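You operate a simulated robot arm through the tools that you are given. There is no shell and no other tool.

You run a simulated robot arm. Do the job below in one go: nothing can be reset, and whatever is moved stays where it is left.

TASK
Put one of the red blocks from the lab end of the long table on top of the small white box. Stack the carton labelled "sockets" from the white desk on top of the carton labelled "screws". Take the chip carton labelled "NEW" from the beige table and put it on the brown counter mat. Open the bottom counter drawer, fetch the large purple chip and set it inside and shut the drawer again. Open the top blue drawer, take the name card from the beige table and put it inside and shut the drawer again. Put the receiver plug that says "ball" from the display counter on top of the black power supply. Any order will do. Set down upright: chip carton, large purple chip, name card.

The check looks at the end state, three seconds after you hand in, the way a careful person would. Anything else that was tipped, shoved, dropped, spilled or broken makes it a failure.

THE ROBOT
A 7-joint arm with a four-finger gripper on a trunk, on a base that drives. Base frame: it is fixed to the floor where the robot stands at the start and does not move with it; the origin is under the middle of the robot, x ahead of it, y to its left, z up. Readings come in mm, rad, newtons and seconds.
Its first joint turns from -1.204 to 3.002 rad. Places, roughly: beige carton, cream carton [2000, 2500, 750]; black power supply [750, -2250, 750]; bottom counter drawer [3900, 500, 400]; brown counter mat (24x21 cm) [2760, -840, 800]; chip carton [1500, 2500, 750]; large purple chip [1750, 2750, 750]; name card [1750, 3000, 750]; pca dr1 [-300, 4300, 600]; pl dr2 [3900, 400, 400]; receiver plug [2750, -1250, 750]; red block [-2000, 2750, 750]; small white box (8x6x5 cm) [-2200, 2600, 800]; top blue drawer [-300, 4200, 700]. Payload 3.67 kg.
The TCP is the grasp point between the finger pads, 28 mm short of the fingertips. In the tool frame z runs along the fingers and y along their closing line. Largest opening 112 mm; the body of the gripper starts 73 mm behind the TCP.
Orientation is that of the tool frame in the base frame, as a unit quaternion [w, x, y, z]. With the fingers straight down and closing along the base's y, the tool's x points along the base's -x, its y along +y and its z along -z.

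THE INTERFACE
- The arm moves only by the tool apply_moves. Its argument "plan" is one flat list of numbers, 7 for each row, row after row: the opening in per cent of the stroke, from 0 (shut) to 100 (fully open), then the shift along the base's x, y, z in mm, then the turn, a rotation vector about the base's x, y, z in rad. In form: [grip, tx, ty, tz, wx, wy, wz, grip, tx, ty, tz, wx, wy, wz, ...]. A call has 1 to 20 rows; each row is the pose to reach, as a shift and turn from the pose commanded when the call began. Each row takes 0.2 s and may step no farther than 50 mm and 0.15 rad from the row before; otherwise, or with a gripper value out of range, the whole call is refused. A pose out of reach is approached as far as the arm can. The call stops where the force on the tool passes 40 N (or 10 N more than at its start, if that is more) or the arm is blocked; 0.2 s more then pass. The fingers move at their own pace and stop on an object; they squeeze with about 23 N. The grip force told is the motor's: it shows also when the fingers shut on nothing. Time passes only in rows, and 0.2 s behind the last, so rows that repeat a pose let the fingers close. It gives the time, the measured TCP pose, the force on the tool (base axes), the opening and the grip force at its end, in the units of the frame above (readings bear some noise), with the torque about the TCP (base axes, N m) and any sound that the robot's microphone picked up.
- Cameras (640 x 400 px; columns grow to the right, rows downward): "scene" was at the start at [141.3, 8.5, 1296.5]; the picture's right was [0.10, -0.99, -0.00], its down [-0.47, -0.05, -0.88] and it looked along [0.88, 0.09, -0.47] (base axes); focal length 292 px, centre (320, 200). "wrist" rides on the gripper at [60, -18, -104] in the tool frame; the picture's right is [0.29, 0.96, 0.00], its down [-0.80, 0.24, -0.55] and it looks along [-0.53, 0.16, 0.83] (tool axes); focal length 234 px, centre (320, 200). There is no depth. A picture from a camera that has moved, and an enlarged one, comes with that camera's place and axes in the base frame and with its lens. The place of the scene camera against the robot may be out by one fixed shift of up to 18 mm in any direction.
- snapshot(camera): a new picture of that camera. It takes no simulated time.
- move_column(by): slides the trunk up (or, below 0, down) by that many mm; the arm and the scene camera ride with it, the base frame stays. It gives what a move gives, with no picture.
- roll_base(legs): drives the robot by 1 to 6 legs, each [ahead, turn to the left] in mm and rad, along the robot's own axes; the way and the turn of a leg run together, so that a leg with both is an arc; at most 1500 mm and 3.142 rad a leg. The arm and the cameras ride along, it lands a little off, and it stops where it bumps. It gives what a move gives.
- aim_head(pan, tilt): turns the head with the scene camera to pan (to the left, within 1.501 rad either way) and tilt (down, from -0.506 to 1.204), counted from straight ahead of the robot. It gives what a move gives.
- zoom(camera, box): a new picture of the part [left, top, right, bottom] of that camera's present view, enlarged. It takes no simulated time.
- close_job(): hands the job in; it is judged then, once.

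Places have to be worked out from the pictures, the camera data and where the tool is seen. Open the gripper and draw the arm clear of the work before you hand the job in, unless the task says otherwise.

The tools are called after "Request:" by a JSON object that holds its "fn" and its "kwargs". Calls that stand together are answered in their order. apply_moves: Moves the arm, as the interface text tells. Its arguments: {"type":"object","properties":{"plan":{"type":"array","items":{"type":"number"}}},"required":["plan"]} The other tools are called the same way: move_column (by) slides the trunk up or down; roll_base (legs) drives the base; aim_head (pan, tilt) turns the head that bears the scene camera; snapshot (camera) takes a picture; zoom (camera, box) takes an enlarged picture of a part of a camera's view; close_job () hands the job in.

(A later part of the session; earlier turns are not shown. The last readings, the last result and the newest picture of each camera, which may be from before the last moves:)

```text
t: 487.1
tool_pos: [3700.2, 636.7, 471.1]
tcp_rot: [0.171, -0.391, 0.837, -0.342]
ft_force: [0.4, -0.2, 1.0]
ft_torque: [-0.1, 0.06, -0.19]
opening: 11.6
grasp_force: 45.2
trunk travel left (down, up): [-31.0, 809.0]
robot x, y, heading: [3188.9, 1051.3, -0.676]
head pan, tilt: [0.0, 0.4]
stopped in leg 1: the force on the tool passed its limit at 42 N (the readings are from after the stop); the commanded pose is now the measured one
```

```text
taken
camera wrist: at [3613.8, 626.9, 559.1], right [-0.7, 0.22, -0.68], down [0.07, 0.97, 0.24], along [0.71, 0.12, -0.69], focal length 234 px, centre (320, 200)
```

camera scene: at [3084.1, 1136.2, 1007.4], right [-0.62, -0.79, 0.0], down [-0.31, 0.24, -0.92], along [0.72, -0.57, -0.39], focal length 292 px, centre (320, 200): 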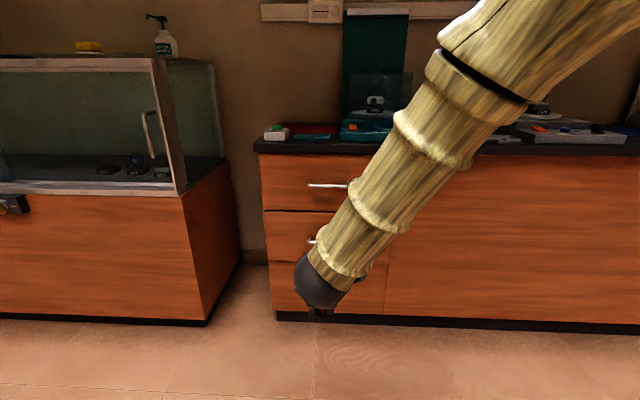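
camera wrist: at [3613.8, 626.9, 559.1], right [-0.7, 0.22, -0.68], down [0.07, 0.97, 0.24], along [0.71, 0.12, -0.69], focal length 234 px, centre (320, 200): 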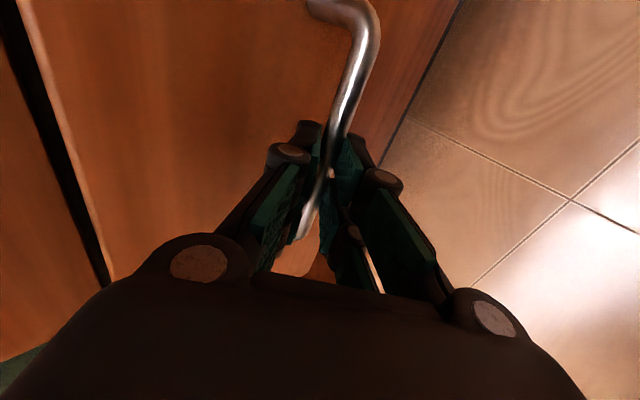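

It slides. I continue pulling.

Request:
{"fn": "roll_base", "kwargs": {"legs": [[-70, 0]]}}

Request:
{"fn": "roll_base", "kwargs": {"legs": [[-60, 0]]}}

Request:
{"fn": "snapshot", "kwargs": {"camera": "wrist"}}

Request:
{"fn": "snapshot", "kwargs": {"camera": "scene"}}

```text
t: 488.7
tool_pos: [3644.7, 682.8, 472.5]
tcp_rot: [0.171, -0.392, 0.837, -0.34]
ft_force: [1.0, -0.4, 0.3]
ft_torque: [0.19, -0.18, -0.48]
opening: 11.9
grasp_force: 45.6
trunk travel left (down, up): [-31.0, 809.0]
robot x, y, heading: [3134.4, 1094.8, -0.676]
head pan, tilt: [0.0, 0.4]
stopped in leg 1: the force on the tool passed its limit at 41 N (the readings are from after the stop); the commanded pose is now the measured one
```

```text
t: 490.0
tool_pos: [3599.4, 720.7, 473.1]
tcp_rot: [0.174, -0.394, 0.836, -0.339]
ft_force: [1.1, -0.3, -1.6]
ft_torque: [0.41, -0.32, -0.66]
opening: 11.3
grasp_force: 44.8
trunk travel left (down, up): [-31.0, 809.0]
robot x, y, heading: [3090.3, 1134.3, -0.669]
head pan, tilt: [0.0, 0.4]
stopped in leg 1: the force on the tool passed its limit at 43 N (the readings are from after the stop); the commanded pose is now the measured one
```

```text
taken
camera wrist: at [3513.9, 712.7, 558.9], right [-0.7, 0.22, -0.68], down [0.06, 0.97, 0.24], along [0.71, 0.13, -0.69], focal length 234 px, centre (320, 200)
```

wrist: 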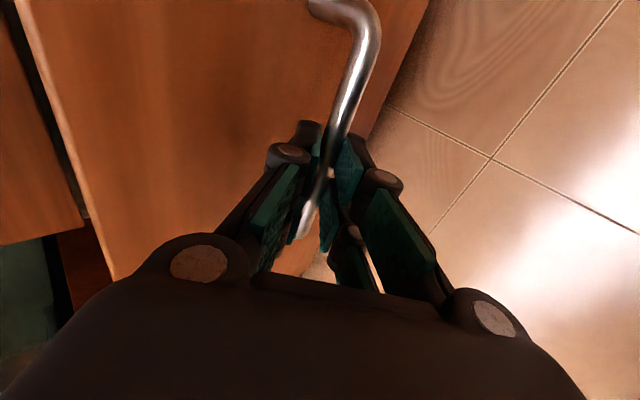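

```text
taken
camera scene: at [3199.3, 1043.7, 935.5], right [-0.62, -0.78, 0.0], down [-0.3, 0.24, -0.92], along [0.72, -0.57, -0.39], focal length 292 px, centre (320, 200)
```

scene: 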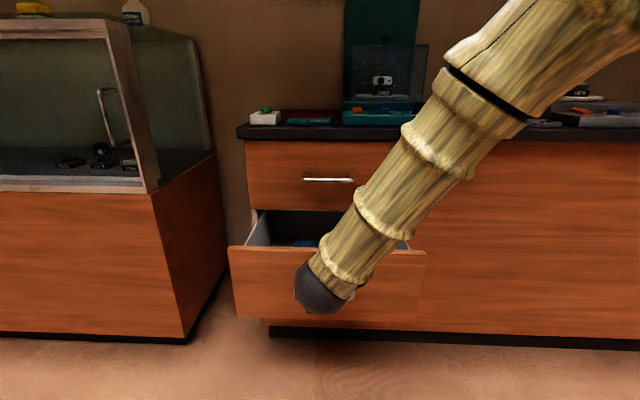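

Open about 200 mm; one more short pull for comfort, then I release.

Request:
{"fn": "roll_base", "kwargs": {"legs": [[-40, 0]]}}

Request:
{"fn": "apply_moves", "kwargs": {"plan": [15, 0, 0, 0, 0, 0, 0, 35, 0, 0, 0, 0, 0, 0, 50, 0, 0, 0, 0, 0, 0, 50, 0, 0, 0, 0, 0, 0]}}

Request:
{"fn": "snapshot", "kwargs": {"camera": "wrist"}}

```text
t: 490.9
tool_pos: [3569.5, 750.0, 473.0]
tcp_rot: [0.175, -0.396, 0.835, -0.339]
ft_force: [20.5, 23.1, -6.6]
ft_torque: [1.21, -0.91, -0.28]
opening: 11.7
grasp_force: 44.9
trunk travel left (down, up): [-31.0, 809.0]
robot x, y, heading: [3053.0, 1157.6, -0.667]
head pan, tilt: [0.0, 0.4]
```

```text
t: 491.9
tool_pos: [3568.8, 749.7, 472.3]
tcp_rot: [0.176, -0.395, 0.836, -0.339]
ft_force: [0.6, 0.0, 0.3]
ft_torque: [-0.01, -0.01, -0.01]
opening: 56.3
grasp_force: 0.1
trunk travel left (down, up): [-31.0, 809.0]
robot x, y, heading: [3055.1, 1159.5, -0.668]
head pan, tilt: [0.0, 0.4]
```

```text
taken
camera wrist: at [3482.8, 739.1, 559.2], right [-0.7, 0.22, -0.68], down [0.06, 0.97, 0.24], along [0.71, 0.13, -0.69], focal length 234 px, centre (320, 200)
```

wrist: 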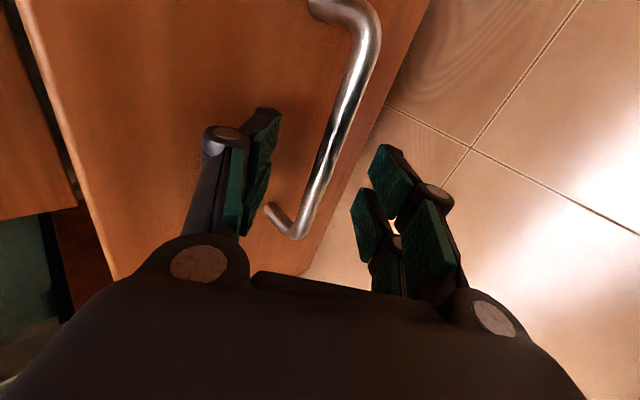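

Released. I withdraw the fingers up and back along the tool axis so as not to snag the bar, then back the base away.

Request:
{"fn": "apply_moves", "kwargs": {"plan": [50, -11, 9, 14, 0, 0, 0, 50, -22, 17, 28, 0, 0, 0, 50, -38, 30, 48, 0, 0, 0, 50, -50, 40, 62, 0, 0, 0, 50, -50, 40, 62, 0, 0, 0]}}

Request:
{"fn": "snapshot", "kwargs": {"camera": "wrist"}}

```text
t: 493.1
tool_pos: [3519.4, 790.3, 536.0]
tcp_rot: [0.175, -0.395, 0.836, -0.339]
ft_force: [0.1, -0.2, -0.9]
ft_torque: [-0.01, 0.02, -0.01]
opening: 56.2
grasp_force: 0.1
trunk travel left (down, up): [-31.0, 809.0]
robot x, y, heading: [3052.0, 1158.5, -0.671]
head pan, tilt: [0.0, 0.4]
```

```text
taken
camera wrist: at [3433.5, 779.5, 621.6], right [-0.7, 0.22, -0.68], down [0.06, 0.97, 0.24], along [0.71, 0.13, -0.69], focal length 234 px, centre (320, 200)
```

wrist: 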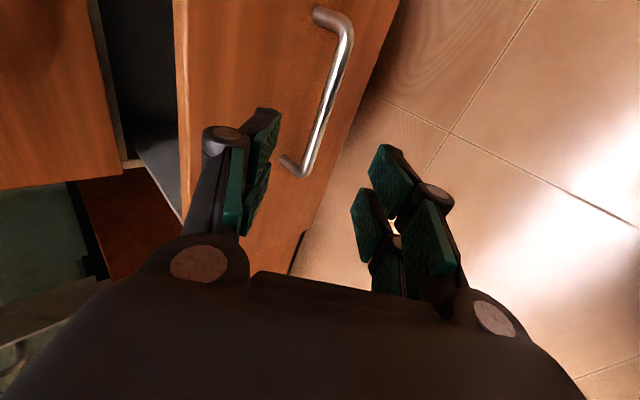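

Clear of the bar. I back off 200 mm, raise the trunk, and then turn the gripper down again.

Request:
{"fn": "roll_base", "kwargs": {"legs": [[-200, 0]]}}

Request:
{"fn": "move_column", "kwargs": {"by": 400}}

Request:
{"fn": "apply_moves", "kwargs": {"plan": [50, 0, 0, 15, 0.0719, 0.0084, -0.1235, 50, 0, 0, 30, 0.1438, 0.0168, -0.247, 50, 0, 0, 45, 0.2156, 0.0252, -0.3705, 50, 0, 0, 60, 0.2875, 0.0336, -0.494, 50, 0, 0, 75, 0.3594, 0.042, -0.6175, 50, 0, 0, 90, 0.4313, 0.0505, -0.741, 50, 0, 0, 105, 0.5031, 0.0589, -0.8645, 50, 0, 0, 120, 0.575, 0.0673, -0.988, 50, 0, 0, 135, 0.6469, 0.0757, -1.1115, 50, 0, 0, 150, 0.7188, 0.0841, -1.235, 50, 0, 0, 165, 0.7906, 0.0925, -1.3585, 50, 0, 0, 180, 0.8625, 0.1009, -1.482, 50, 0, 0, 180, 0.8625, 0.1009, -1.482]}}

Request:
{"fn": "aim_head", "kwargs": {"pan": 0.0, "tilt": 0.6}}

Request:
{"fn": "snapshot", "kwargs": {"camera": "scene"}}

```text
t: 494.7
tool_pos: [3364.1, 910.9, 534.8]
tcp_rot: [0.175, -0.395, 0.836, -0.339]
ft_force: [1.2, 0.6, -0.1]
ft_torque: [-0.01, 0.0, -0.01]
opening: 56.1
grasp_force: 0.1
trunk travel left (down, up): [-31.0, 809.0]
robot x, y, heading: [2903.1, 1278.1, -0.673]
head pan, tilt: [0.0, 0.4]
```

```text
t: 498.5
tool_pos: [3364.4, 911.5, 935.0]
tcp_rot: [0.175, -0.393, 0.837, -0.339]
ft_force: [-0.5, 0.1, -0.1]
ft_torque: [-0.01, 0.0, -0.02]
opening: 56.1
grasp_force: 0.0
trunk travel left (down, up): [-431.0, 409.0]
robot x, y, heading: [2901.8, 1283.3, -0.676]
head pan, tilt: [0.0, 0.4]
```

```text
t: 501.3
tool_pos: [3365.0, 909.9, 1115.1]
tcp_rot: [0.005, 0.342, 0.94, 0.001]
ft_force: [0.5, 0.2, -0.6]
ft_torque: [0.03, 0.04, -0.02]
opening: 56.0
grasp_force: 0.0
trunk travel left (down, up): [-431.0, 409.0]
robot x, y, heading: [2899.2, 1279.8, -0.671]
head pan, tilt: [0.0, 0.4]
```

```text
t: 502.0
tool_pos: [3364.7, 911.3, 1113.9]
tcp_rot: [0.005, 0.34, 0.94, -0.001]
ft_force: [-0.8, 0.3, 0.2]
ft_torque: [-0.01, 0.0, 0.02]
opening: 56.2
grasp_force: 0.0
trunk travel left (down, up): [-431.0, 409.0]
robot x, y, heading: [2902.8, 1282.7, -0.677]
head pan, tilt: [0.0, 0.6]
```

```text
taken
camera scene: at [3010.0, 1194.4, 1317.3], right [-0.62, -0.78, 0.0], down [-0.44, 0.35, -0.83], along [0.64, -0.52, -0.56], focal length 292 px, centre (320, 200)
```

scene: 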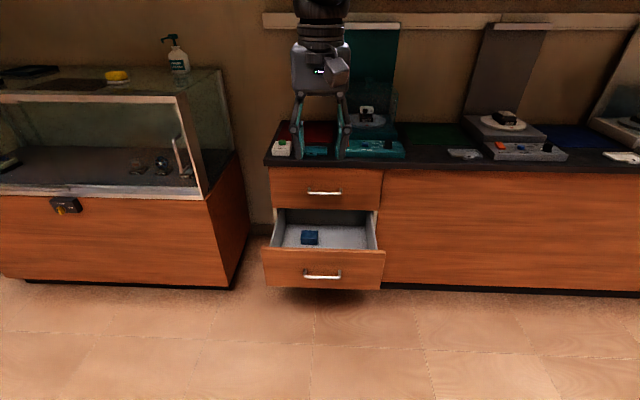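

The bottom drawer is open, with a blue part on its left side and space on the right. Now I fetch the purple chip: drive round the far end to the beige table's left side.

Request:
{"fn": "roll_base", "kwargs": {"legs": [[0, 1.497], [1000, 0], [512, 0], [0, 1.571]]}}

Request:
{"fn": "roll_base", "kwargs": {"legs": [[1006, 0], [1006, 0], [1005, 0]]}}

```text
t: 517.3
tool_pos: [3553.9, 2786.2, 1113.8]
tcp_rot: [-0.001, 0.919, -0.394, -0.005]
ft_force: [-0.4, 0.1, 0.6]
ft_torque: [0.01, 0.0, 0.02]
opening: 56.0
grasp_force: 0.0
trunk travel left (down, up): [-431.0, 409.0]
robot x, y, heading: [3973.5, 2365.7, 2.346]
head pan, tilt: [0.0, 0.6]
```

```text
t: 532.1
tool_pos: [1415.3, 4931.1, 1113.9]
tcp_rot: [-0.001, 0.92, -0.393, -0.005]
ft_force: [0.4, 0.6, -0.1]
ft_torque: [-0.01, 0.01, -0.01]
opening: 55.9
grasp_force: 0.1
trunk travel left (down, up): [-431.0, 409.0]
robot x, y, heading: [1832.6, 4510.1, 2.355]
head pan, tilt: [0.0, 0.6]
```

Position is fine. I continue to the left side of the table and face it.

Request:
{"fn": "roll_base", "kwargs": {"legs": [[0, 1.757], [1375, 0], [0, 1.421]]}}

Request:
{"fn": "aim_head", "kwargs": {"pan": 0.0, "tilt": 0.75}}

Request:
{"fn": "snapshot", "kwargs": {"camera": "scene"}}

Request:
{"fn": "snapshot", "kwargs": {"camera": "wrist"}}

```text
t: 546.8
tool_pos: [1459.4, 2957.8, 1114.4]
tcp_rot: [0.005, 0.385, 0.923, -0.001]
ft_force: [-0.4, 0.3, 0.8]
ft_torque: [0.0, 0.03, 0.01]
opening: 55.9
grasp_force: 0.1
trunk travel left (down, up): [-431.0, 409.0]
robot x, y, heading: [1033.3, 3371.0, -0.773]
head pan, tilt: [0.0, 0.6]
```

```text
t: 547.5
tool_pos: [1458.0, 2958.2, 1114.8]
tcp_rot: [0.005, 0.386, 0.923, 0.0]
ft_force: [-0.6, 0.0, 0.8]
ft_torque: [-0.02, 0.03, -0.01]
opening: 55.9
grasp_force: 0.0
trunk travel left (down, up): [-431.0, 409.0]
robot x, y, heading: [1035.4, 3371.4, -0.772]
head pan, tilt: [0.0, 0.75]
```

```text
taken
camera scene: at [1130.5, 3278.8, 1304.4], right [-0.7, -0.72, 0.0], down [-0.49, 0.48, -0.73], along [0.52, -0.51, -0.68], focal length 292 px, centre (320, 200)
```

scene: 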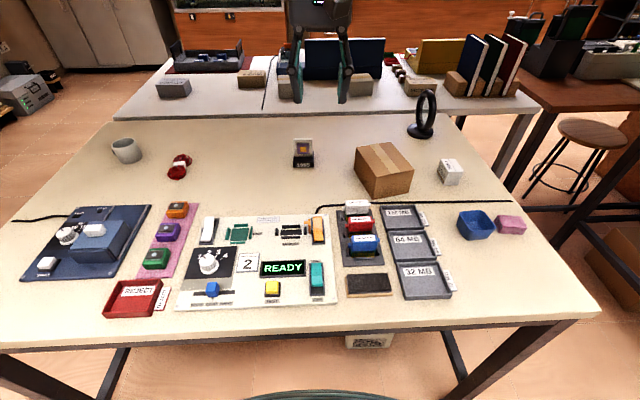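

```text
taken
camera wrist: at [1403.8, 2988.4, 1219.7], right [0.48, 0.88, 0.0], down [0.73, -0.4, 0.56], along [0.49, -0.27, -0.83], focal length 234 px, centre (320, 200)
```

wrist: 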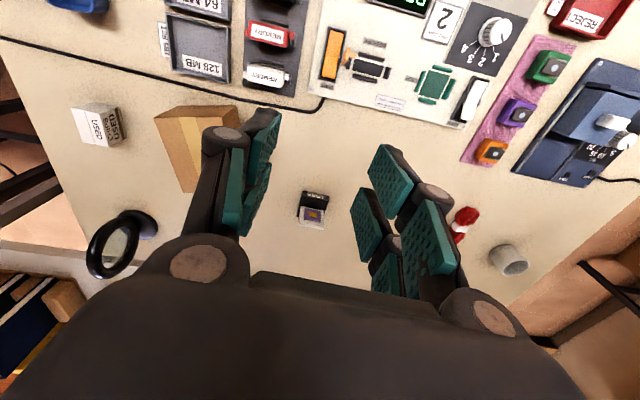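

The 1995 chip is visible between the fingers. I zoom to measure it.

Request:
{"fn": "zoom", "kwargs": {"camera": "wrist", "box": [264, 170, 376, 250]}}

Request:
{"fn": "zoom", "kwargs": {"camera": "scene", "box": [256, 120, 352, 180]}}

```text
5.00 times, centred on (320, 210) of wrist
camera zoom: at [1403.8, 2988.4, 1219.7], right [0.48, 0.88, 0.0], down [0.73, -0.4, 0.56], along [0.49, -0.27, -0.83], focal length 1171 px, centre (320, 150)
```

zoom: 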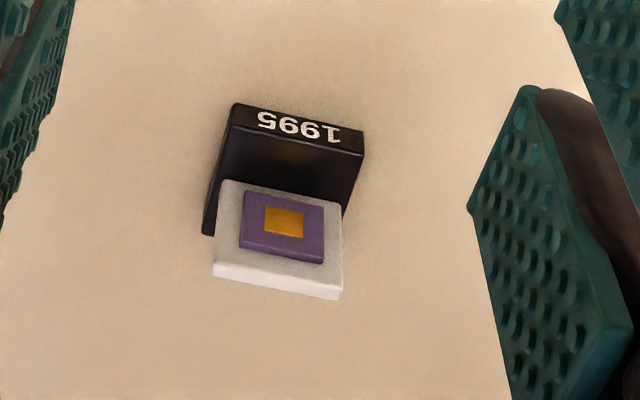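

```text
6.67 times, centred on (304, 150) of scene
camera zoom: at [1130.5, 3278.8, 1304.4], right [-0.7, -0.72, 0.0], down [-0.49, 0.48, -0.73], along [0.52, -0.51, -0.68], focal length 1945 px, centre (427, 533)
```

zoom: 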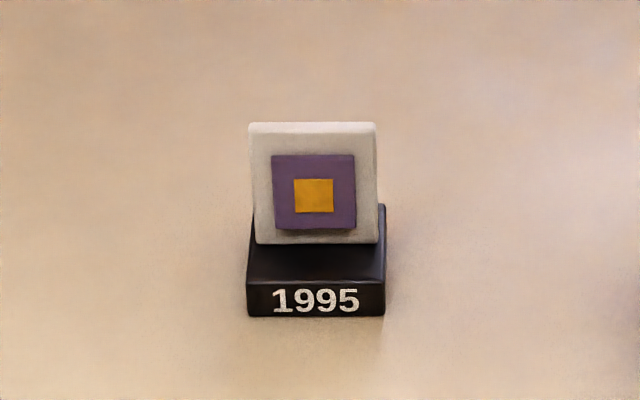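

The chip plate is ~50 mm wide, centre (1656, 2832), top at z ≈ 868, base about 15 mm high. I yaw +94° to grip across its thickness and move above it.

Request:
{"fn": "apply_moves", "kwargs": {"plan": [55, 18, -11, -8, 0, 0, 0.149, 55, 36, -23, -18, 0, 0, 0.299, 55, 54, -34, -30, 0, 0, 0.448, 55, 72, -46, -42, 0, 0, 0.598, 55, 90, -57, -54, 0, 0, 0.747, 55, 108, -68, -66, 0, 0, 0.896, 55, 126, -80, -80, 0, 0, 1.046, 55, 144, -91, -95, 0, 0, 1.195, 55, 162, -103, -110, 0, 0, 1.345, 55, 180, -114, -125, 0, 0, 1.494, 55, 199, -126, -140, 0, 0, 1.643, 55, 199, -126, -155, 0, 0, 1.643, 55, 199, -126, -155, 0, 0, 1.643]}}

Request:
{"fn": "snapshot", "kwargs": {"camera": "wrist"}}

Request:
{"fn": "zoom", "kwargs": {"camera": "wrist", "box": [264, 60, 376, 160]}}

```text
t: 550.3
tool_pos: [1659.8, 2831.0, 959.0]
tcp_rot: [0.003, -0.413, 0.911, 0.003]
ft_force: [-0.2, -0.4, -0.9]
ft_torque: [0.01, 0.0, -0.01]
opening: 61.7
grasp_force: 0.0
trunk travel left (down, up): [-431.0, 409.0]
robot x, y, heading: [1035.5, 3371.9, -0.768]
head pan, tilt: [0.0, 0.75]
```

```text
taken
camera wrist: at [1633.3, 2773.6, 1064.7], right [-0.91, 0.41, 0.0], down [0.34, 0.75, 0.56], along [0.23, 0.51, -0.83], focal length 234 px, centre (320, 200)
```

wrist: 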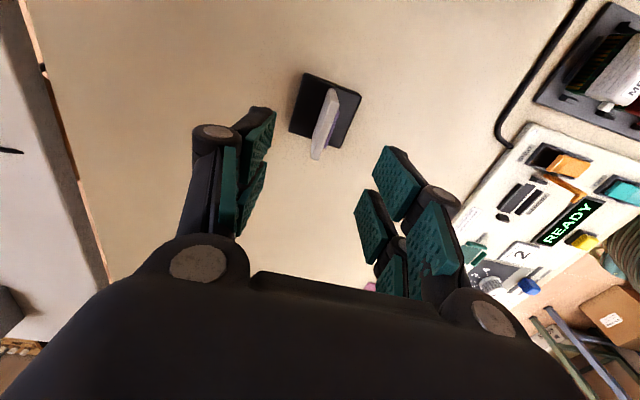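

```text
4.00 times, centred on (320, 110) of wrist
camera zoom: at [1633.3, 2773.6, 1064.7], right [-0.91, 0.41, 0.0], down [0.34, 0.75, 0.56], along [0.23, 0.51, -0.83], focal length 937 px, centre (320, 560)
```

zoom: 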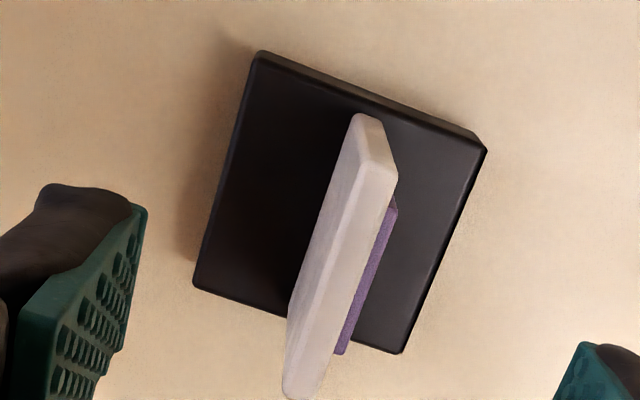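

Aligned within 1° and 4 mm. I correct and descend to TCP z ≈ 850.

Request:
{"fn": "apply_moves", "kwargs": {"plan": [55, -2, 0, -35, 0, 0, 0, 55, -4, 0, -70, 0, 0, 0, 55, -4, 0, -95, 0, 0, 0, 55, -4, 0, -109, 0, 0, 0, 55, -4, 0, -109, 0, 0, 0]}}

Request:
{"fn": "snapshot", "kwargs": {"camera": "wrist"}}

Request:
{"fn": "zoom", "kwargs": {"camera": "scene", "box": [240, 90, 400, 190]}}

```text
t: 551.5
tool_pos: [1654.1, 2831.8, 851.3]
tcp_rot: [0.004, -0.412, 0.911, 0.004]
ft_force: [0.2, 0.4, 0.3]
ft_torque: [-0.01, 0.03, 0.0]
opening: 61.7
grasp_force: 0.0
trunk travel left (down, up): [-431.0, 409.0]
robot x, y, heading: [1035.9, 3368.2, -0.773]
head pan, tilt: [0.0, 0.75]
```

```text
taken
camera wrist: at [1628.9, 2773.8, 956.9], right [-0.91, 0.41, 0.0], down [0.34, 0.75, 0.56], along [0.23, 0.51, -0.83], focal length 234 px, centre (320, 200)
```

wrist: 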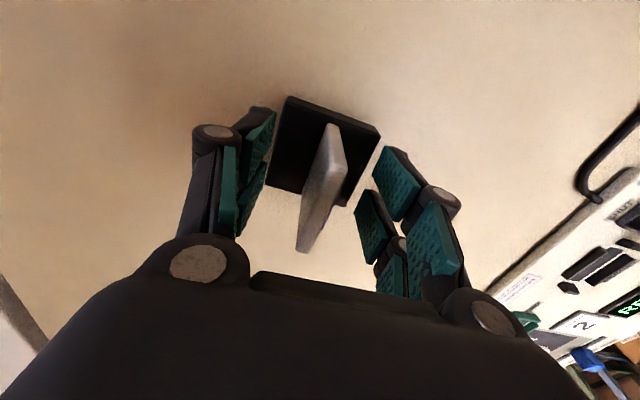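

```text
4.00 times, centred on (320, 140) of scene
camera zoom: at [1130.4, 3278.9, 1304.4], right [-0.7, -0.72, 0.0], down [-0.49, 0.48, -0.73], along [0.52, -0.51, -0.68], focal length 1167 px, centre (320, 440)
```

zoom: 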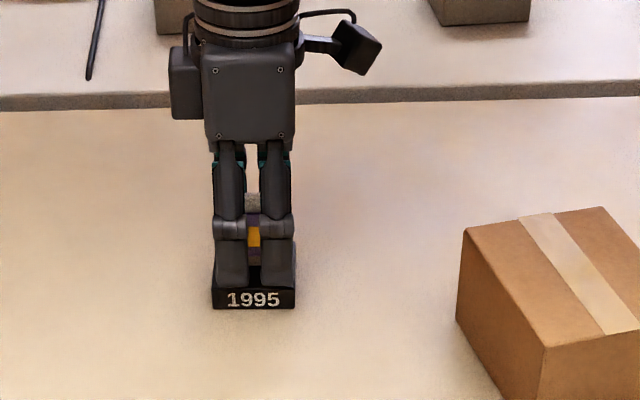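

Well placed. I close on the chip plate and lift gently.

Request:
{"fn": "apply_moves", "kwargs": {"plan": [35, 0, 0, 0, 0, 0, 0, 20, 0, 0, 0, 0, 0, 0, 8, 0, 0, 0, 0, 0, 0, 0, 0, 0, 0, 0, 0, 0, 0, 0, 0, 0, 0, 0, 0, 0, 0, 0, 0, 0, 0, 0, 0, 0, 0, 12, 0, 0, 0, 0, 0, 0, 35, 0, 0, 0, 0, 0, 0, 35, 0, 0, 0]}}

Request:
{"fn": "zoom", "kwargs": {"camera": "scene", "box": [240, 90, 400, 190]}}

Request:
{"fn": "snapshot", "kwargs": {"camera": "wrist"}}

```text
t: 553.5
tool_pos: [1655.1, 2832.8, 885.3]
tcp_rot: [0.004, -0.412, 0.911, 0.003]
ft_force: [-0.9, -0.3, -0.4]
ft_torque: [0.02, 0.0, -0.03]
opening: 11.7
grasp_force: 23.0
trunk travel left (down, up): [-431.0, 409.0]
robot x, y, heading: [1034.8, 3369.1, -0.769]
head pan, tilt: [0.0, 0.75]
```

```text
4.00 times, centred on (320, 140) of scene
camera zoom: at [1130.7, 3278.6, 1304.3], right [-0.7, -0.72, 0.0], down [-0.49, 0.48, -0.73], along [0.52, -0.51, -0.68], focal length 1167 px, centre (320, 440)
```

zoom: 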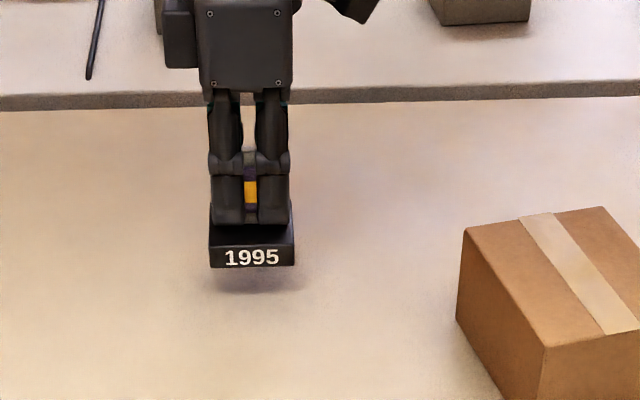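

```text
taken
camera wrist: at [1630.0, 2774.2, 990.5], right [-0.91, 0.42, 0.0], down [0.34, 0.75, 0.56], along [0.23, 0.51, -0.83], focal length 234 px, centre (320, 200)
```

wrist: 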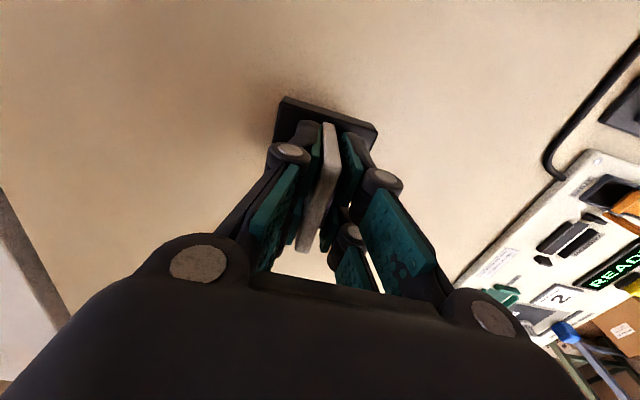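

The whole chip with its base is lifted. I raise it, retract, and then drive back to the counter drawer.

Request:
{"fn": "apply_moves", "kwargs": {"plan": [0, 0, 0, 45, 0, 0, 0, 0, 0, 0, 90, 0, 0, 0, 0, -6, 5, 135, 0, 0, 0, 0, -25, 21, 170, 0, 0, 0, 0, -52, 45, 200, 0, 0, 0, 0, -82, 71, 225, 0, 0, 0, 0, -114, 99, 240, 0, 0, 0, 0, -140, 121, 245, 0, 0, 0, 0, -151, 131, 245, 0, 0, 0, 0, -151, 131, 245, 0, 0, 0]}}

```text
t: 555.7
tool_pos: [1503.4, 2963.4, 1129.5]
tcp_rot: [0.005, -0.412, 0.911, 0.003]
ft_force: [0.2, 0.3, -0.8]
ft_torque: [0.02, -0.01, -0.03]
opening: 11.6
grasp_force: 22.8
trunk travel left (down, up): [-431.0, 409.0]
robot x, y, heading: [1032.8, 3372.2, -0.774]
head pan, tilt: [0.0, 0.75]
```

Now back round the far end to the counter drawer, in two stages.

Request:
{"fn": "roll_base", "kwargs": {"legs": [[0, 1.767], [1311, 0], [0, -1.75]]}}

Request:
{"fn": "roll_base", "kwargs": {"legs": [[1009, 0], [1009, 0], [1009, 0]]}}

```text
t: 570.8
tool_pos: [2226.4, 4096.8, 1129.8]
tcp_rot: [0.004, -0.428, 0.904, 0.004]
ft_force: [0.6, -0.5, -1.2]
ft_torque: [-0.03, -0.02, 0.0]
opening: 11.6
grasp_force: 22.9
trunk travel left (down, up): [-431.0, 409.0]
robot x, y, heading: [1743.1, 4493.4, -0.737]
head pan, tilt: [0.0, 0.75]
```

```text
t: 585.7
tool_pos: [4495.6, 2088.4, 1130.1]
tcp_rot: [0.003, -0.437, 0.9, 0.005]
ft_force: [1.0, -0.2, -1.1]
ft_torque: [0.0, 0.02, 0.02]
opening: 11.5
grasp_force: 23.0
trunk travel left (down, up): [-431.0, 409.0]
robot x, y, heading: [4002.5, 2473.8, -0.718]
head pan, tilt: [0.0, 0.75]
```

On track. Next leg: to in front of the open drawer.

Request:
{"fn": "roll_base", "kwargs": {"legs": [[0, -1.543], [826, 0], [826, 0], [0, 1.576]]}}

Request:
{"fn": "aim_head", "kwargs": {"pan": 0.0, "tilt": 0.7}}

Request:
{"fn": "snapshot", "kwargs": {"camera": "scene"}}

Request:
{"fn": "snapshot", "kwargs": {"camera": "wrist"}}

```text
t: 601.6
tool_pos: [3496.4, 821.3, 1129.6]
tcp_rot: [0.004, -0.456, 0.89, 0.004]
ft_force: [0.7, -0.2, -1.3]
ft_torque: [0.03, -0.03, 0.02]
opening: 11.4
grasp_force: 22.7
trunk travel left (down, up): [-431.0, 409.0]
robot x, y, heading: [2991.3, 1184.9, -0.672]
head pan, tilt: [0.0, 0.75]
```

```text
t: 602.2
tool_pos: [3496.3, 821.3, 1129.6]
tcp_rot: [0.004, -0.456, 0.89, 0.004]
ft_force: [-1.2, -0.3, -0.1]
ft_torque: [0.0, 0.0, 0.0]
opening: 11.7
grasp_force: 22.8
trunk travel left (down, up): [-431.0, 409.0]
robot x, y, heading: [2993.4, 1185.1, -0.672]
head pan, tilt: [0.0, 0.7]
```

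```text
taken
camera scene: at [3095.6, 1099.4, 1308.6], right [-0.63, -0.78, 0.0], down [-0.5, 0.4, -0.76], along [0.6, -0.48, -0.64], focal length 292 px, centre (320, 200)
```

scene: 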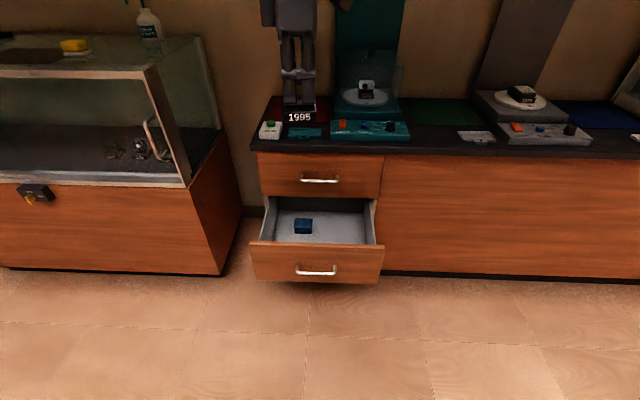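

```text
taken
camera wrist: at [3476.1, 761.9, 1234.8], right [-0.95, 0.33, 0.0], down [0.27, 0.78, 0.56], along [0.18, 0.53, -0.83], focal length 234 px, centre (320, 200)
```

wrist: 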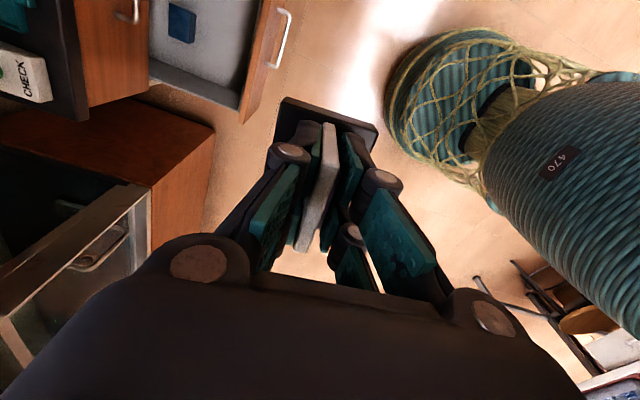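

I'm in front of the open drawer. I roll 230 mm forward so the chip is above the drawer, keeping it high.

Request:
{"fn": "roll_base", "kwargs": {"legs": [[230, -0.015]]}}

Request:
{"fn": "snapshot", "kwargs": {"camera": "wrist"}}

Request:
{"fn": "aim_head", "kwargs": {"pan": 0.0, "tilt": 0.9}}

Request:
{"fn": "snapshot", "kwargs": {"camera": "scene"}}

```text
t: 604.0
tool_pos: [3670.8, 667.6, 1129.3]
tcp_rot: [0.003, -0.45, 0.893, 0.005]
ft_force: [0.5, -1.0, -0.7]
ft_torque: [-0.02, 0.02, 0.01]
opening: 11.3
grasp_force: 22.9
trunk travel left (down, up): [-431.0, 409.0]
robot x, y, heading: [3170.2, 1039.4, -0.69]
head pan, tilt: [0.0, 0.7]
```

```text
taken
camera wrist: at [3649.7, 608.1, 1234.0], right [-0.94, 0.34, 0.0], down [0.28, 0.78, 0.56], along [0.19, 0.53, -0.83], focal length 234 px, centre (320, 200)
```

wrist: 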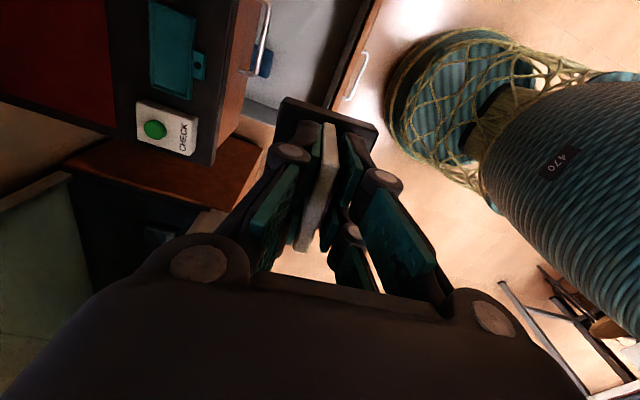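

```text
t: 604.7
tool_pos: [3670.0, 668.7, 1129.4]
tcp_rot: [0.003, -0.449, 0.894, 0.005]
ft_force: [-0.3, -0.3, -0.7]
ft_torque: [0.0, -0.02, -0.01]
opening: 11.7
grasp_force: 22.9
trunk travel left (down, up): [-431.0, 409.0]
robot x, y, heading: [3170.5, 1039.2, -0.688]
head pan, tilt: [0.0, 0.901]
```

```text
taken
camera scene: at [3266.3, 957.9, 1292.5], right [-0.64, -0.77, 0.0], down [-0.6, 0.5, -0.62], along [0.48, -0.4, -0.78], focal length 292 px, centre (320, 200)
```

scene: 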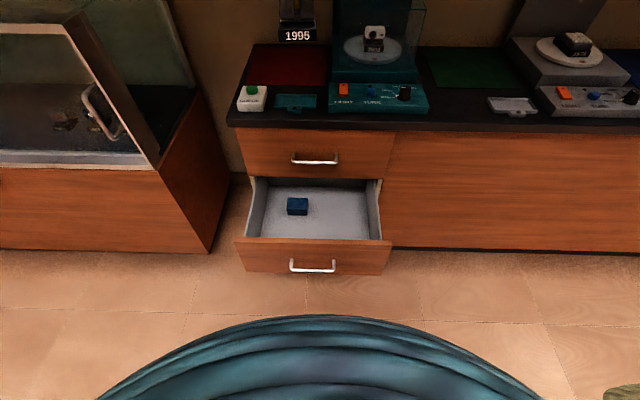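

The opening runs from n ≈ 2350 to 2570; I choose a spot right of the blue part, at about (3650, 614). I shift there at height, then lower the trunk 400 mm.

Request:
{"fn": "apply_moves", "kwargs": {"plan": [0, -7, -20, 0, 0, 0, -0.015, 0, -14, -40, 0, 0, 0, -0.03, 0, -20, -55, 0, 0, 0, -0.045, 0, -20, -55, 0, 0, 0, -0.045]}}

Request:
{"fn": "move_column", "kwargs": {"by": -400}}

Request:
{"fn": "snapshot", "kwargs": {"camera": "wrist"}}

Request:
{"fn": "snapshot", "kwargs": {"camera": "scene"}}

```text
t: 605.7
tool_pos: [3650.5, 614.3, 1129.8]
tcp_rot: [0.004, -0.428, 0.904, 0.005]
ft_force: [-0.8, 0.3, -1.4]
ft_torque: [-0.02, 0.03, -0.02]
opening: 11.5
grasp_force: 23.0
trunk travel left (down, up): [-431.0, 409.0]
robot x, y, heading: [3170.7, 1043.0, -0.693]
head pan, tilt: [0.0, 0.901]
```

```text
t: 609.5
tool_pos: [3650.4, 614.5, 730.6]
tcp_rot: [0.003, -0.429, 0.904, 0.004]
ft_force: [0.0, 0.0, -2.0]
ft_torque: [-0.02, 0.02, 0.0]
opening: 11.3
grasp_force: 23.4
trunk travel left (down, up): [-31.0, 809.0]
robot x, y, heading: [3171.9, 1041.0, -0.69]
head pan, tilt: [0.0, 0.901]
```

```text
taken
camera wrist: at [3627.0, 555.0, 834.4], right [-0.92, 0.38, 0.0], down [0.32, 0.76, 0.56], along [0.21, 0.52, -0.83], focal length 234 px, centre (320, 200)
```

wrist: 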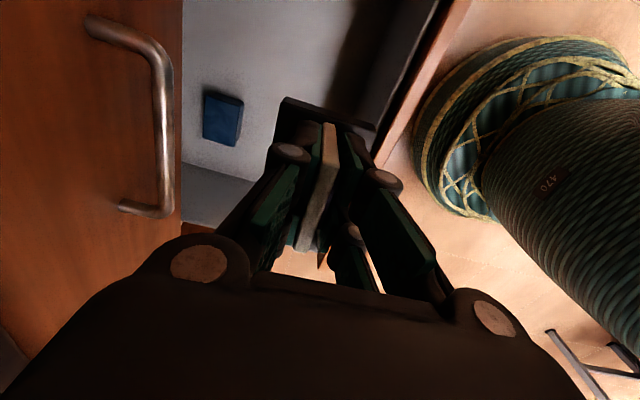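

```text
taken
camera scene: at [3266.1, 958.1, 892.5], right [-0.64, -0.77, 0.0], down [-0.6, 0.5, -0.62], along [0.48, -0.4, -0.78], focal length 292 px, centre (320, 200)
```

scene: 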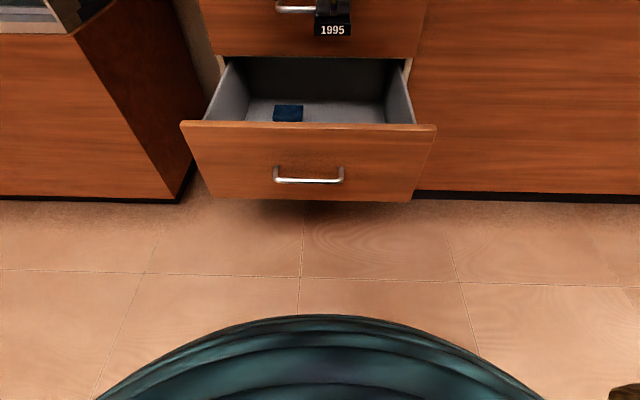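

The chip hangs above the open drawer. I zoom to verify clearance to the drawer's front wall before lowering further.

Request:
{"fn": "zoom", "kwargs": {"camera": "wrist", "box": [180, 0, 480, 190]}}

Request:
{"fn": "aim_head", "kwargs": {"pan": 0.0, "tilt": 0.5}}

Request:
{"fn": "snapshot", "kwargs": {"camera": "scene"}}

```text
2.11 times, centred on (330, 95) of wrist
camera zoom: at [3627.0, 555.0, 834.4], right [-0.92, 0.38, 0.0], down [0.32, 0.76, 0.56], along [0.21, 0.52, -0.83], focal length 493 px, centre (299, 421)
```

zoom: 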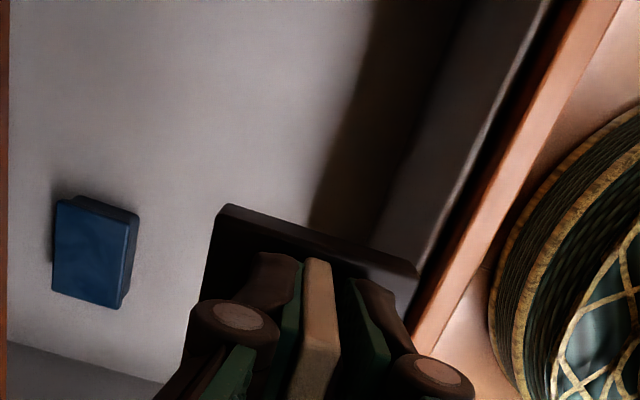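

```text
t: 610.4
tool_pos: [3651.9, 612.7, 729.9]
tcp_rot: [0.004, -0.429, 0.903, 0.005]
ft_force: [0.6, -0.5, -0.3]
ft_torque: [-0.02, -0.01, -0.01]
opening: 11.6
grasp_force: 22.6
trunk travel left (down, up): [-31.0, 809.0]
robot x, y, heading: [3170.1, 1037.6, -0.691]
head pan, tilt: [0.0, 0.499]
```

```text
taken
camera scene: at [3278.0, 948.2, 926.3], right [-0.64, -0.77, 0.0], down [-0.37, 0.31, -0.88], along [0.68, -0.56, -0.48], focal length 292 px, centre (320, 200)
```

scene: 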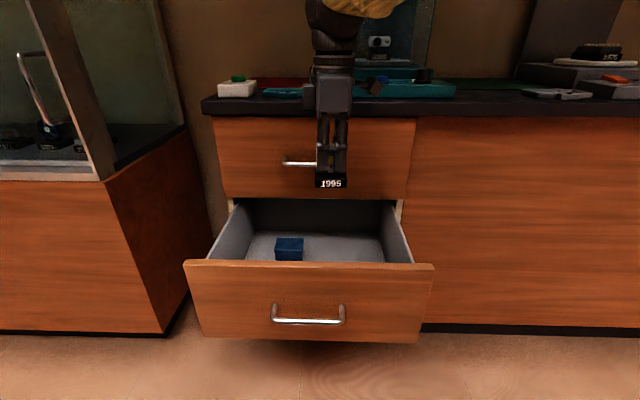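

The front wall's inner edge is at n ≈ 2358 and the chip base spans 2402–2462, so it fits. I shift 12 mm deeper for gripper clearance and lower into the drawer to z ≈ 490.

Request:
{"fn": "apply_moves", "kwargs": {"plan": [0, 4, -4, -30, 0, 0, 0, 0, 9, -8, -70, 0, 0, 0, 0, 9, -8, -110, 0, 0, 0, 0, 9, -8, -150, 0, 0, 0, 0, 9, -8, -190, 0, 0, 0, 0, 9, -8, -220, 0, 0, 0, 0, 9, -8, -240, 0, 0, 0, 0, 9, -8, -240, 0, 0, 0]}}

Request:
{"fn": "snapshot", "kwargs": {"camera": "wrist"}}

Request:
{"fn": "snapshot", "kwargs": {"camera": "scene"}}

```text
t: 612.2
tool_pos: [3659.0, 605.9, 488.5]
tcp_rot: [0.004, -0.43, 0.903, 0.003]
ft_force: [-0.1, -0.6, -1.3]
ft_torque: [0.0, -0.02, 0.0]
opening: 11.6
grasp_force: 22.9
trunk travel left (down, up): [-31.0, 809.0]
robot x, y, heading: [3170.7, 1038.0, -0.692]
head pan, tilt: [0.0, 0.499]
```

```text
taken
camera wrist: at [3635.1, 546.7, 592.6], right [-0.92, 0.38, 0.0], down [0.32, 0.76, 0.56], along [0.21, 0.52, -0.83], focal length 234 px, centre (320, 200)
```

wrist: 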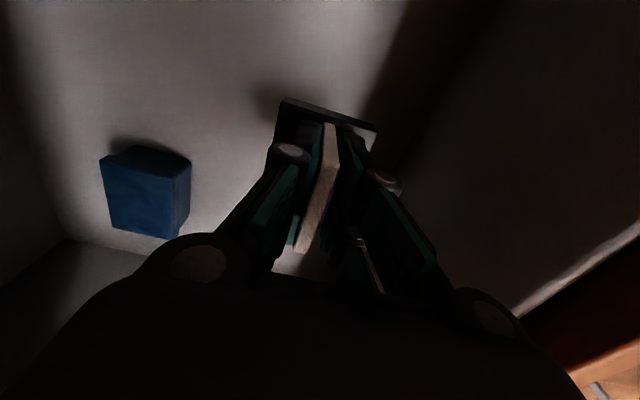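

```text
taken
camera scene: at [3278.1, 948.2, 926.3], right [-0.64, -0.77, 0.0], down [-0.37, 0.31, -0.88], along [0.68, -0.56, -0.48], focal length 292 px, centre (320, 200)
```

scene: 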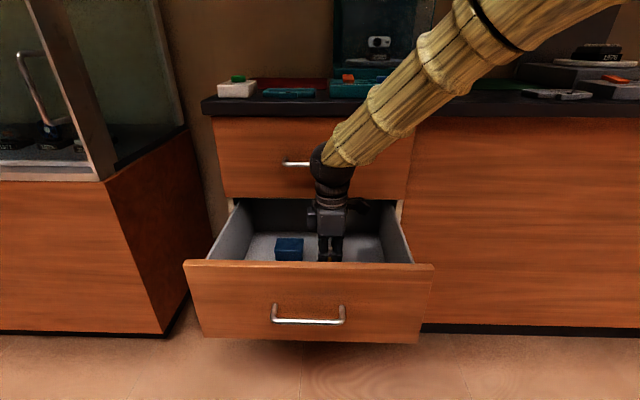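

Inside the drawer and clear. I lower in small steps until contact.

Request:
{"fn": "apply_moves", "kwargs": {"plan": [0, 0, 0, -8, 0, 0, 0, 0, 0, 0, -16, 0, 0, 0, 0, 0, 0, -20, 0, 0, 0, 0, 0, 0, -20, 0, 0, 0]}}

Request:
{"fn": "apply_moves", "kwargs": {"plan": [0, 0, 0, -4, 0, 0, 0, 0, 0, 0, -8, 0, 0, 0, 0, 0, 0, -8, 0, 0, 0]}}

```text
t: 613.2
tool_pos: [3660.0, 605.3, 469.3]
tcp_rot: [0.003, -0.429, 0.903, 0.004]
ft_force: [0.6, 0.0, -1.2]
ft_torque: [0.01, 0.02, -0.01]
opening: 11.5
grasp_force: 23.2
trunk travel left (down, up): [-31.0, 809.0]
robot x, y, heading: [3170.4, 1037.3, -0.688]
head pan, tilt: [0.0, 0.499]
```

```text
t: 614.0
tool_pos: [3659.9, 606.6, 460.6]
tcp_rot: [0.003, -0.429, 0.903, 0.006]
ft_force: [-0.4, 1.0, -0.3]
ft_torque: [0.0, -0.03, 0.0]
opening: 11.6
grasp_force: 23.2
trunk travel left (down, up): [-31.0, 809.0]
robot x, y, heading: [3166.7, 1040.1, -0.695]
head pan, tilt: [0.0, 0.499]
```

Request:
{"fn": "apply_moves", "kwargs": {"plan": [0, 0, 0, -4, 0, 0, 0, 0, 0, 0, -8, 0, 0, 0, 0, 0, 0, -8, 0, 0, 0]}}

Request:
{"fn": "snapshot", "kwargs": {"camera": "wrist"}}

```text
t: 614.8
tool_pos: [3659.7, 605.9, 454.0]
tcp_rot: [0.003, -0.429, 0.903, 0.005]
ft_force: [0.3, -0.3, -0.9]
ft_torque: [0.0, -0.01, 0.04]
opening: 11.9
grasp_force: 23.1
trunk travel left (down, up): [-31.0, 809.0]
robot x, y, heading: [3172.2, 1042.2, -0.691]
head pan, tilt: [0.0, 0.499]
```

```text
taken
camera wrist: at [3636.2, 546.8, 557.9], right [-0.92, 0.38, 0.0], down [0.32, 0.76, 0.56], along [0.21, 0.52, -0.83], focal length 234 px, centre (320, 200)
```

wrist: 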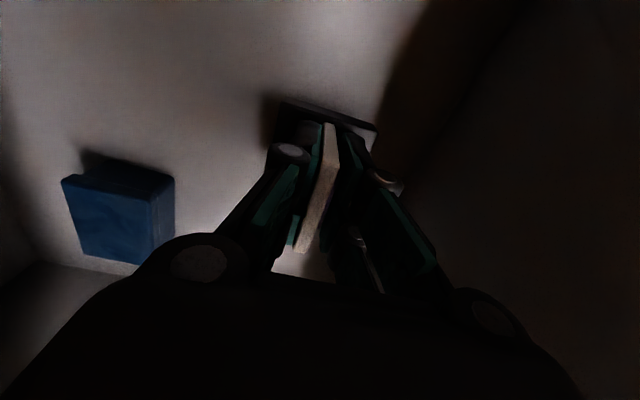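

Still not touching; continuing down carefully.

Request:
{"fn": "apply_moves", "kwargs": {"plan": [0, 0, 0, -4, 0, 0, 0, 0, 0, 0, -8, 0, 0, 0, 0, 0, 0, -8, 0, 0, 0]}}

Request:
{"fn": "apply_moves", "kwargs": {"plan": [0, 0, 0, -3, 0, 0, 0, 0, 0, 0, -6, 0, 0, 0, 0, 0, 0, -6, 0, 0, 0]}}

```text
t: 615.6
tool_pos: [3659.4, 606.2, 445.5]
tcp_rot: [0.004, -0.429, 0.903, 0.004]
ft_force: [-0.4, -0.8, -1.5]
ft_torque: [-0.02, 0.01, -0.02]
opening: 11.7
grasp_force: 23.0
trunk travel left (down, up): [-31.0, 809.0]
robot x, y, heading: [3166.8, 1039.0, -0.692]
head pan, tilt: [0.0, 0.499]
```

```text
t: 616.4
tool_pos: [3658.9, 606.6, 440.3]
tcp_rot: [0.004, -0.43, 0.903, 0.004]
ft_force: [-0.4, 0.0, -1.3]
ft_torque: [0.03, 0.01, -0.02]
opening: 11.8
grasp_force: 23.3
trunk travel left (down, up): [-31.0, 809.0]
robot x, y, heading: [3168.4, 1038.3, -0.691]
head pan, tilt: [0.0, 0.499]
```

Request:
{"fn": "apply_moves", "kwargs": {"plan": [0, 0, 0, -3, 0, 0, 0, 0, 0, 0, -6, 0, 0, 0, 0, 0, 0, -6, 0, 0, 0]}}

Request:
{"fn": "zoom", "kwargs": {"camera": "wrist", "box": [180, 40, 420, 190]}}

```text
t: 617.2
tool_pos: [3660.1, 605.3, 432.3]
tcp_rot: [0.004, -0.429, 0.903, 0.004]
ft_force: [0.3, -0.5, -1.0]
ft_torque: [-0.02, 0.01, -0.02]
opening: 11.5
grasp_force: 22.8
trunk travel left (down, up): [-31.0, 809.0]
robot x, y, heading: [3168.9, 1034.3, -0.696]
head pan, tilt: [0.0, 0.499]
```

```text
2.67 times, centred on (300, 115) of wrist
camera zoom: at [3636.1, 547.0, 537.8], right [-0.92, 0.38, 0.0], down [0.32, 0.76, 0.56], along [0.21, 0.52, -0.83], focal length 624 px, centre (373, 427)
```

zoom: 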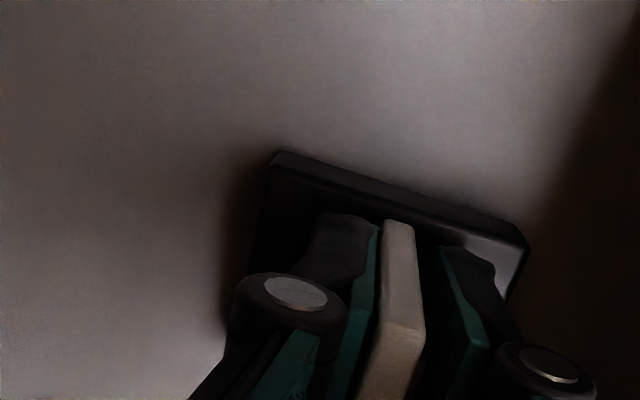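

The shadow shows it is close to the floor. A little further.

Request:
{"fn": "apply_moves", "kwargs": {"plan": [0, 0, 0, -3, 0, 0, 0, 0, 0, 0, -5, 0, 0, 0, 0, 0, 0, -5, 0, 0, 0]}}

Request:
{"fn": "apply_moves", "kwargs": {"plan": [0, 0, 0, -3, 0, 0, 0, 0, 0, 0, -5, 0, 0, 0, 0, 0, 0, -5, 0, 0, 0]}}

```text
t: 618.0
tool_pos: [3659.8, 605.7, 427.3]
tcp_rot: [0.003, -0.429, 0.903, 0.005]
ft_force: [-0.2, 0.4, -1.4]
ft_torque: [-0.01, -0.01, -0.01]
opening: 11.7
grasp_force: 23.1
trunk travel left (down, up): [-31.0, 809.0]
robot x, y, heading: [3168.2, 1037.5, -0.691]
head pan, tilt: [0.0, 0.499]
```

```text
t: 618.8
tool_pos: [3659.6, 607.2, 425.4]
tcp_rot: [0.004, -0.429, 0.903, 0.003]
ft_force: [1.4, -0.5, 24.0]
ft_torque: [-0.02, -0.17, -0.02]
opening: 11.9
grasp_force: 23.1
trunk travel left (down, up): [-31.0, 809.0]
robot x, y, heading: [3168.5, 1038.4, -0.688]
head pan, tilt: [0.0, 0.499]
```

Contact (24 N, nearly no torque, so it stands flat). I ease up slightly, release and withdraw straight up.

Request:
{"fn": "apply_moves", "kwargs": {"plan": [0, 0, 0, 2.5, 0, 0, 0, 11, 0, 0, 2.5, 0, 0, 0, 14, 0, 0, 2.5, 0, 0, 0, 20, 0, 0, 2.5, 0, 0, 0, 30, 0, 0, 2.5, 0, 0, 0, 32, 0, 0, 6, 0, 0, 0, 32, 0, 0, 30, 0, 0, 0, 32, 0, 0, 70, 0, 0, 0, 32, 0, 0, 115, 0, 0, 0, 32, 0, 0, 160, 0, 0, 0, 32, 0, 0, 205, 0, 0, 0, 32, 0, 0, 250, 0, 0, 0, 32, 0, 0, 295, 0, 0, 0]}}

Request:
{"fn": "snapshot", "kwargs": {"camera": "wrist"}}

Request:
{"fn": "snapshot", "kwargs": {"camera": "scene"}}

```text
t: 621.6
tool_pos: [3659.3, 604.9, 718.6]
tcp_rot: [0.004, -0.429, 0.903, 0.005]
ft_force: [0.2, -0.3, -0.7]
ft_torque: [0.02, 0.02, -0.01]
opening: 36.0
grasp_force: 0.1
trunk travel left (down, up): [-31.0, 809.0]
robot x, y, heading: [3170.3, 1039.0, -0.692]
head pan, tilt: [0.0, 0.499]
```

```text
taken
camera wrist: at [3634.8, 546.1, 824.0], right [-0.92, 0.38, 0.0], down [0.32, 0.76, 0.56], along [0.21, 0.52, -0.83], focal length 234 px, centre (320, 200)
```

wrist: 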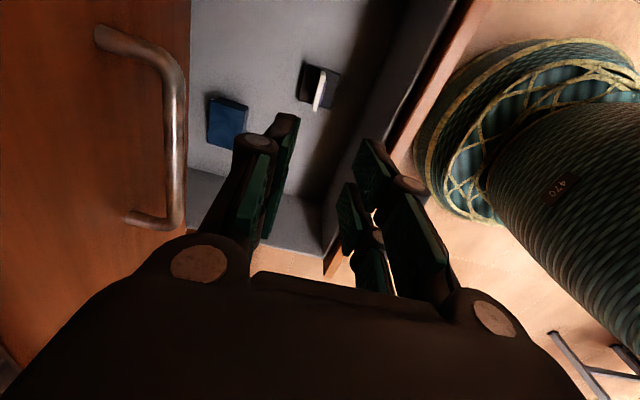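

```text
taken
camera scene: at [3278.2, 948.1, 926.3], right [-0.64, -0.77, 0.0], down [-0.37, 0.31, -0.88], along [0.68, -0.56, -0.48], focal length 292 px, centre (320, 200)
```

scene: 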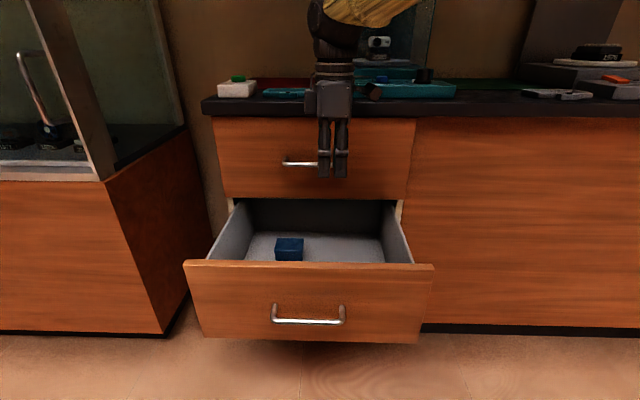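

The chip stands upright in the drawer. To shut it I'll re-grip the handle in the same 45° posture and push. First I back off 260 mm at this height (above the panel).

Request:
{"fn": "roll_base", "kwargs": {"legs": [[-260, 0]]}}

Request:
{"fn": "apply_moves", "kwargs": {"plan": [50, 5, 6, 0, -0.071, -0.0865, 0, 50, 10, 11, 0, -0.143, -0.173, 0, 50, 15, 17, -10, -0.214, -0.2595, 0, 50, 20, 23, -20, -0.286, -0.346, 0, 50, 25, 28, -30, -0.357, -0.4325, 0, 50, 30, 35, -40, -0.4285, -0.519, 0, 50, 35, 42, -50, -0.5, -0.6057, 0, 50, 35, 42, -50, -0.5, -0.6057, 0]}}

Request:
{"fn": "snapshot", "kwargs": {"camera": "scene"}}

Request:
{"fn": "snapshot", "kwargs": {"camera": "wrist"}}

```text
t: 623.5
tool_pos: [3458.3, 772.3, 718.8]
tcp_rot: [0.003, -0.43, 0.903, 0.004]
ft_force: [0.3, 0.6, -0.1]
ft_torque: [-0.01, -0.03, -0.06]
opening: 35.9
grasp_force: 0.1
trunk travel left (down, up): [-31.0, 809.0]
robot x, y, heading: [2967.8, 1206.1, -0.69]
head pan, tilt: [0.0, 0.499]
```

```text
t: 625.2
tool_pos: [3494.1, 813.7, 667.6]
tcp_rot: [0.165, -0.399, 0.834, -0.343]
ft_force: [0.5, -0.3, -0.1]
ft_torque: [-0.02, 0.0, 0.0]
opening: 55.8
grasp_force: 0.1
trunk travel left (down, up): [-31.0, 809.0]
robot x, y, heading: [2963.9, 1203.7, -0.692]
head pan, tilt: [0.0, 0.499]
```

```text
taken
camera scene: at [3077.5, 1114.2, 926.4], right [-0.64, -0.77, 0.0], down [-0.37, 0.3, -0.88], along [0.68, -0.56, -0.48], focal length 292 px, centre (320, 200)
```

scene: 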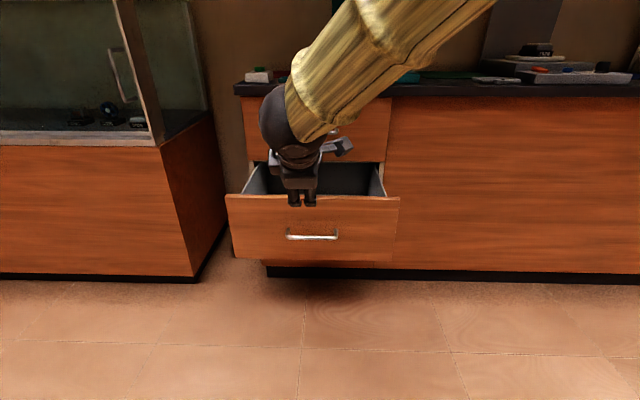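

```text
taken
camera wrist: at [3409.6, 804.9, 756.6], right [-0.71, 0.2, -0.68], down [0.06, 0.97, 0.23], along [0.7, 0.12, -0.7], focal length 234 px, centre (320, 200)
```

wrist: 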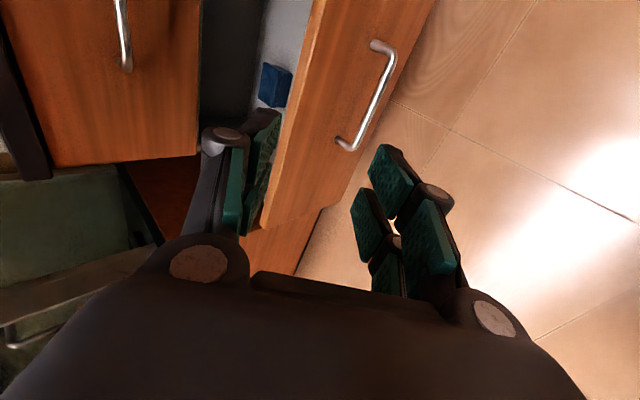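

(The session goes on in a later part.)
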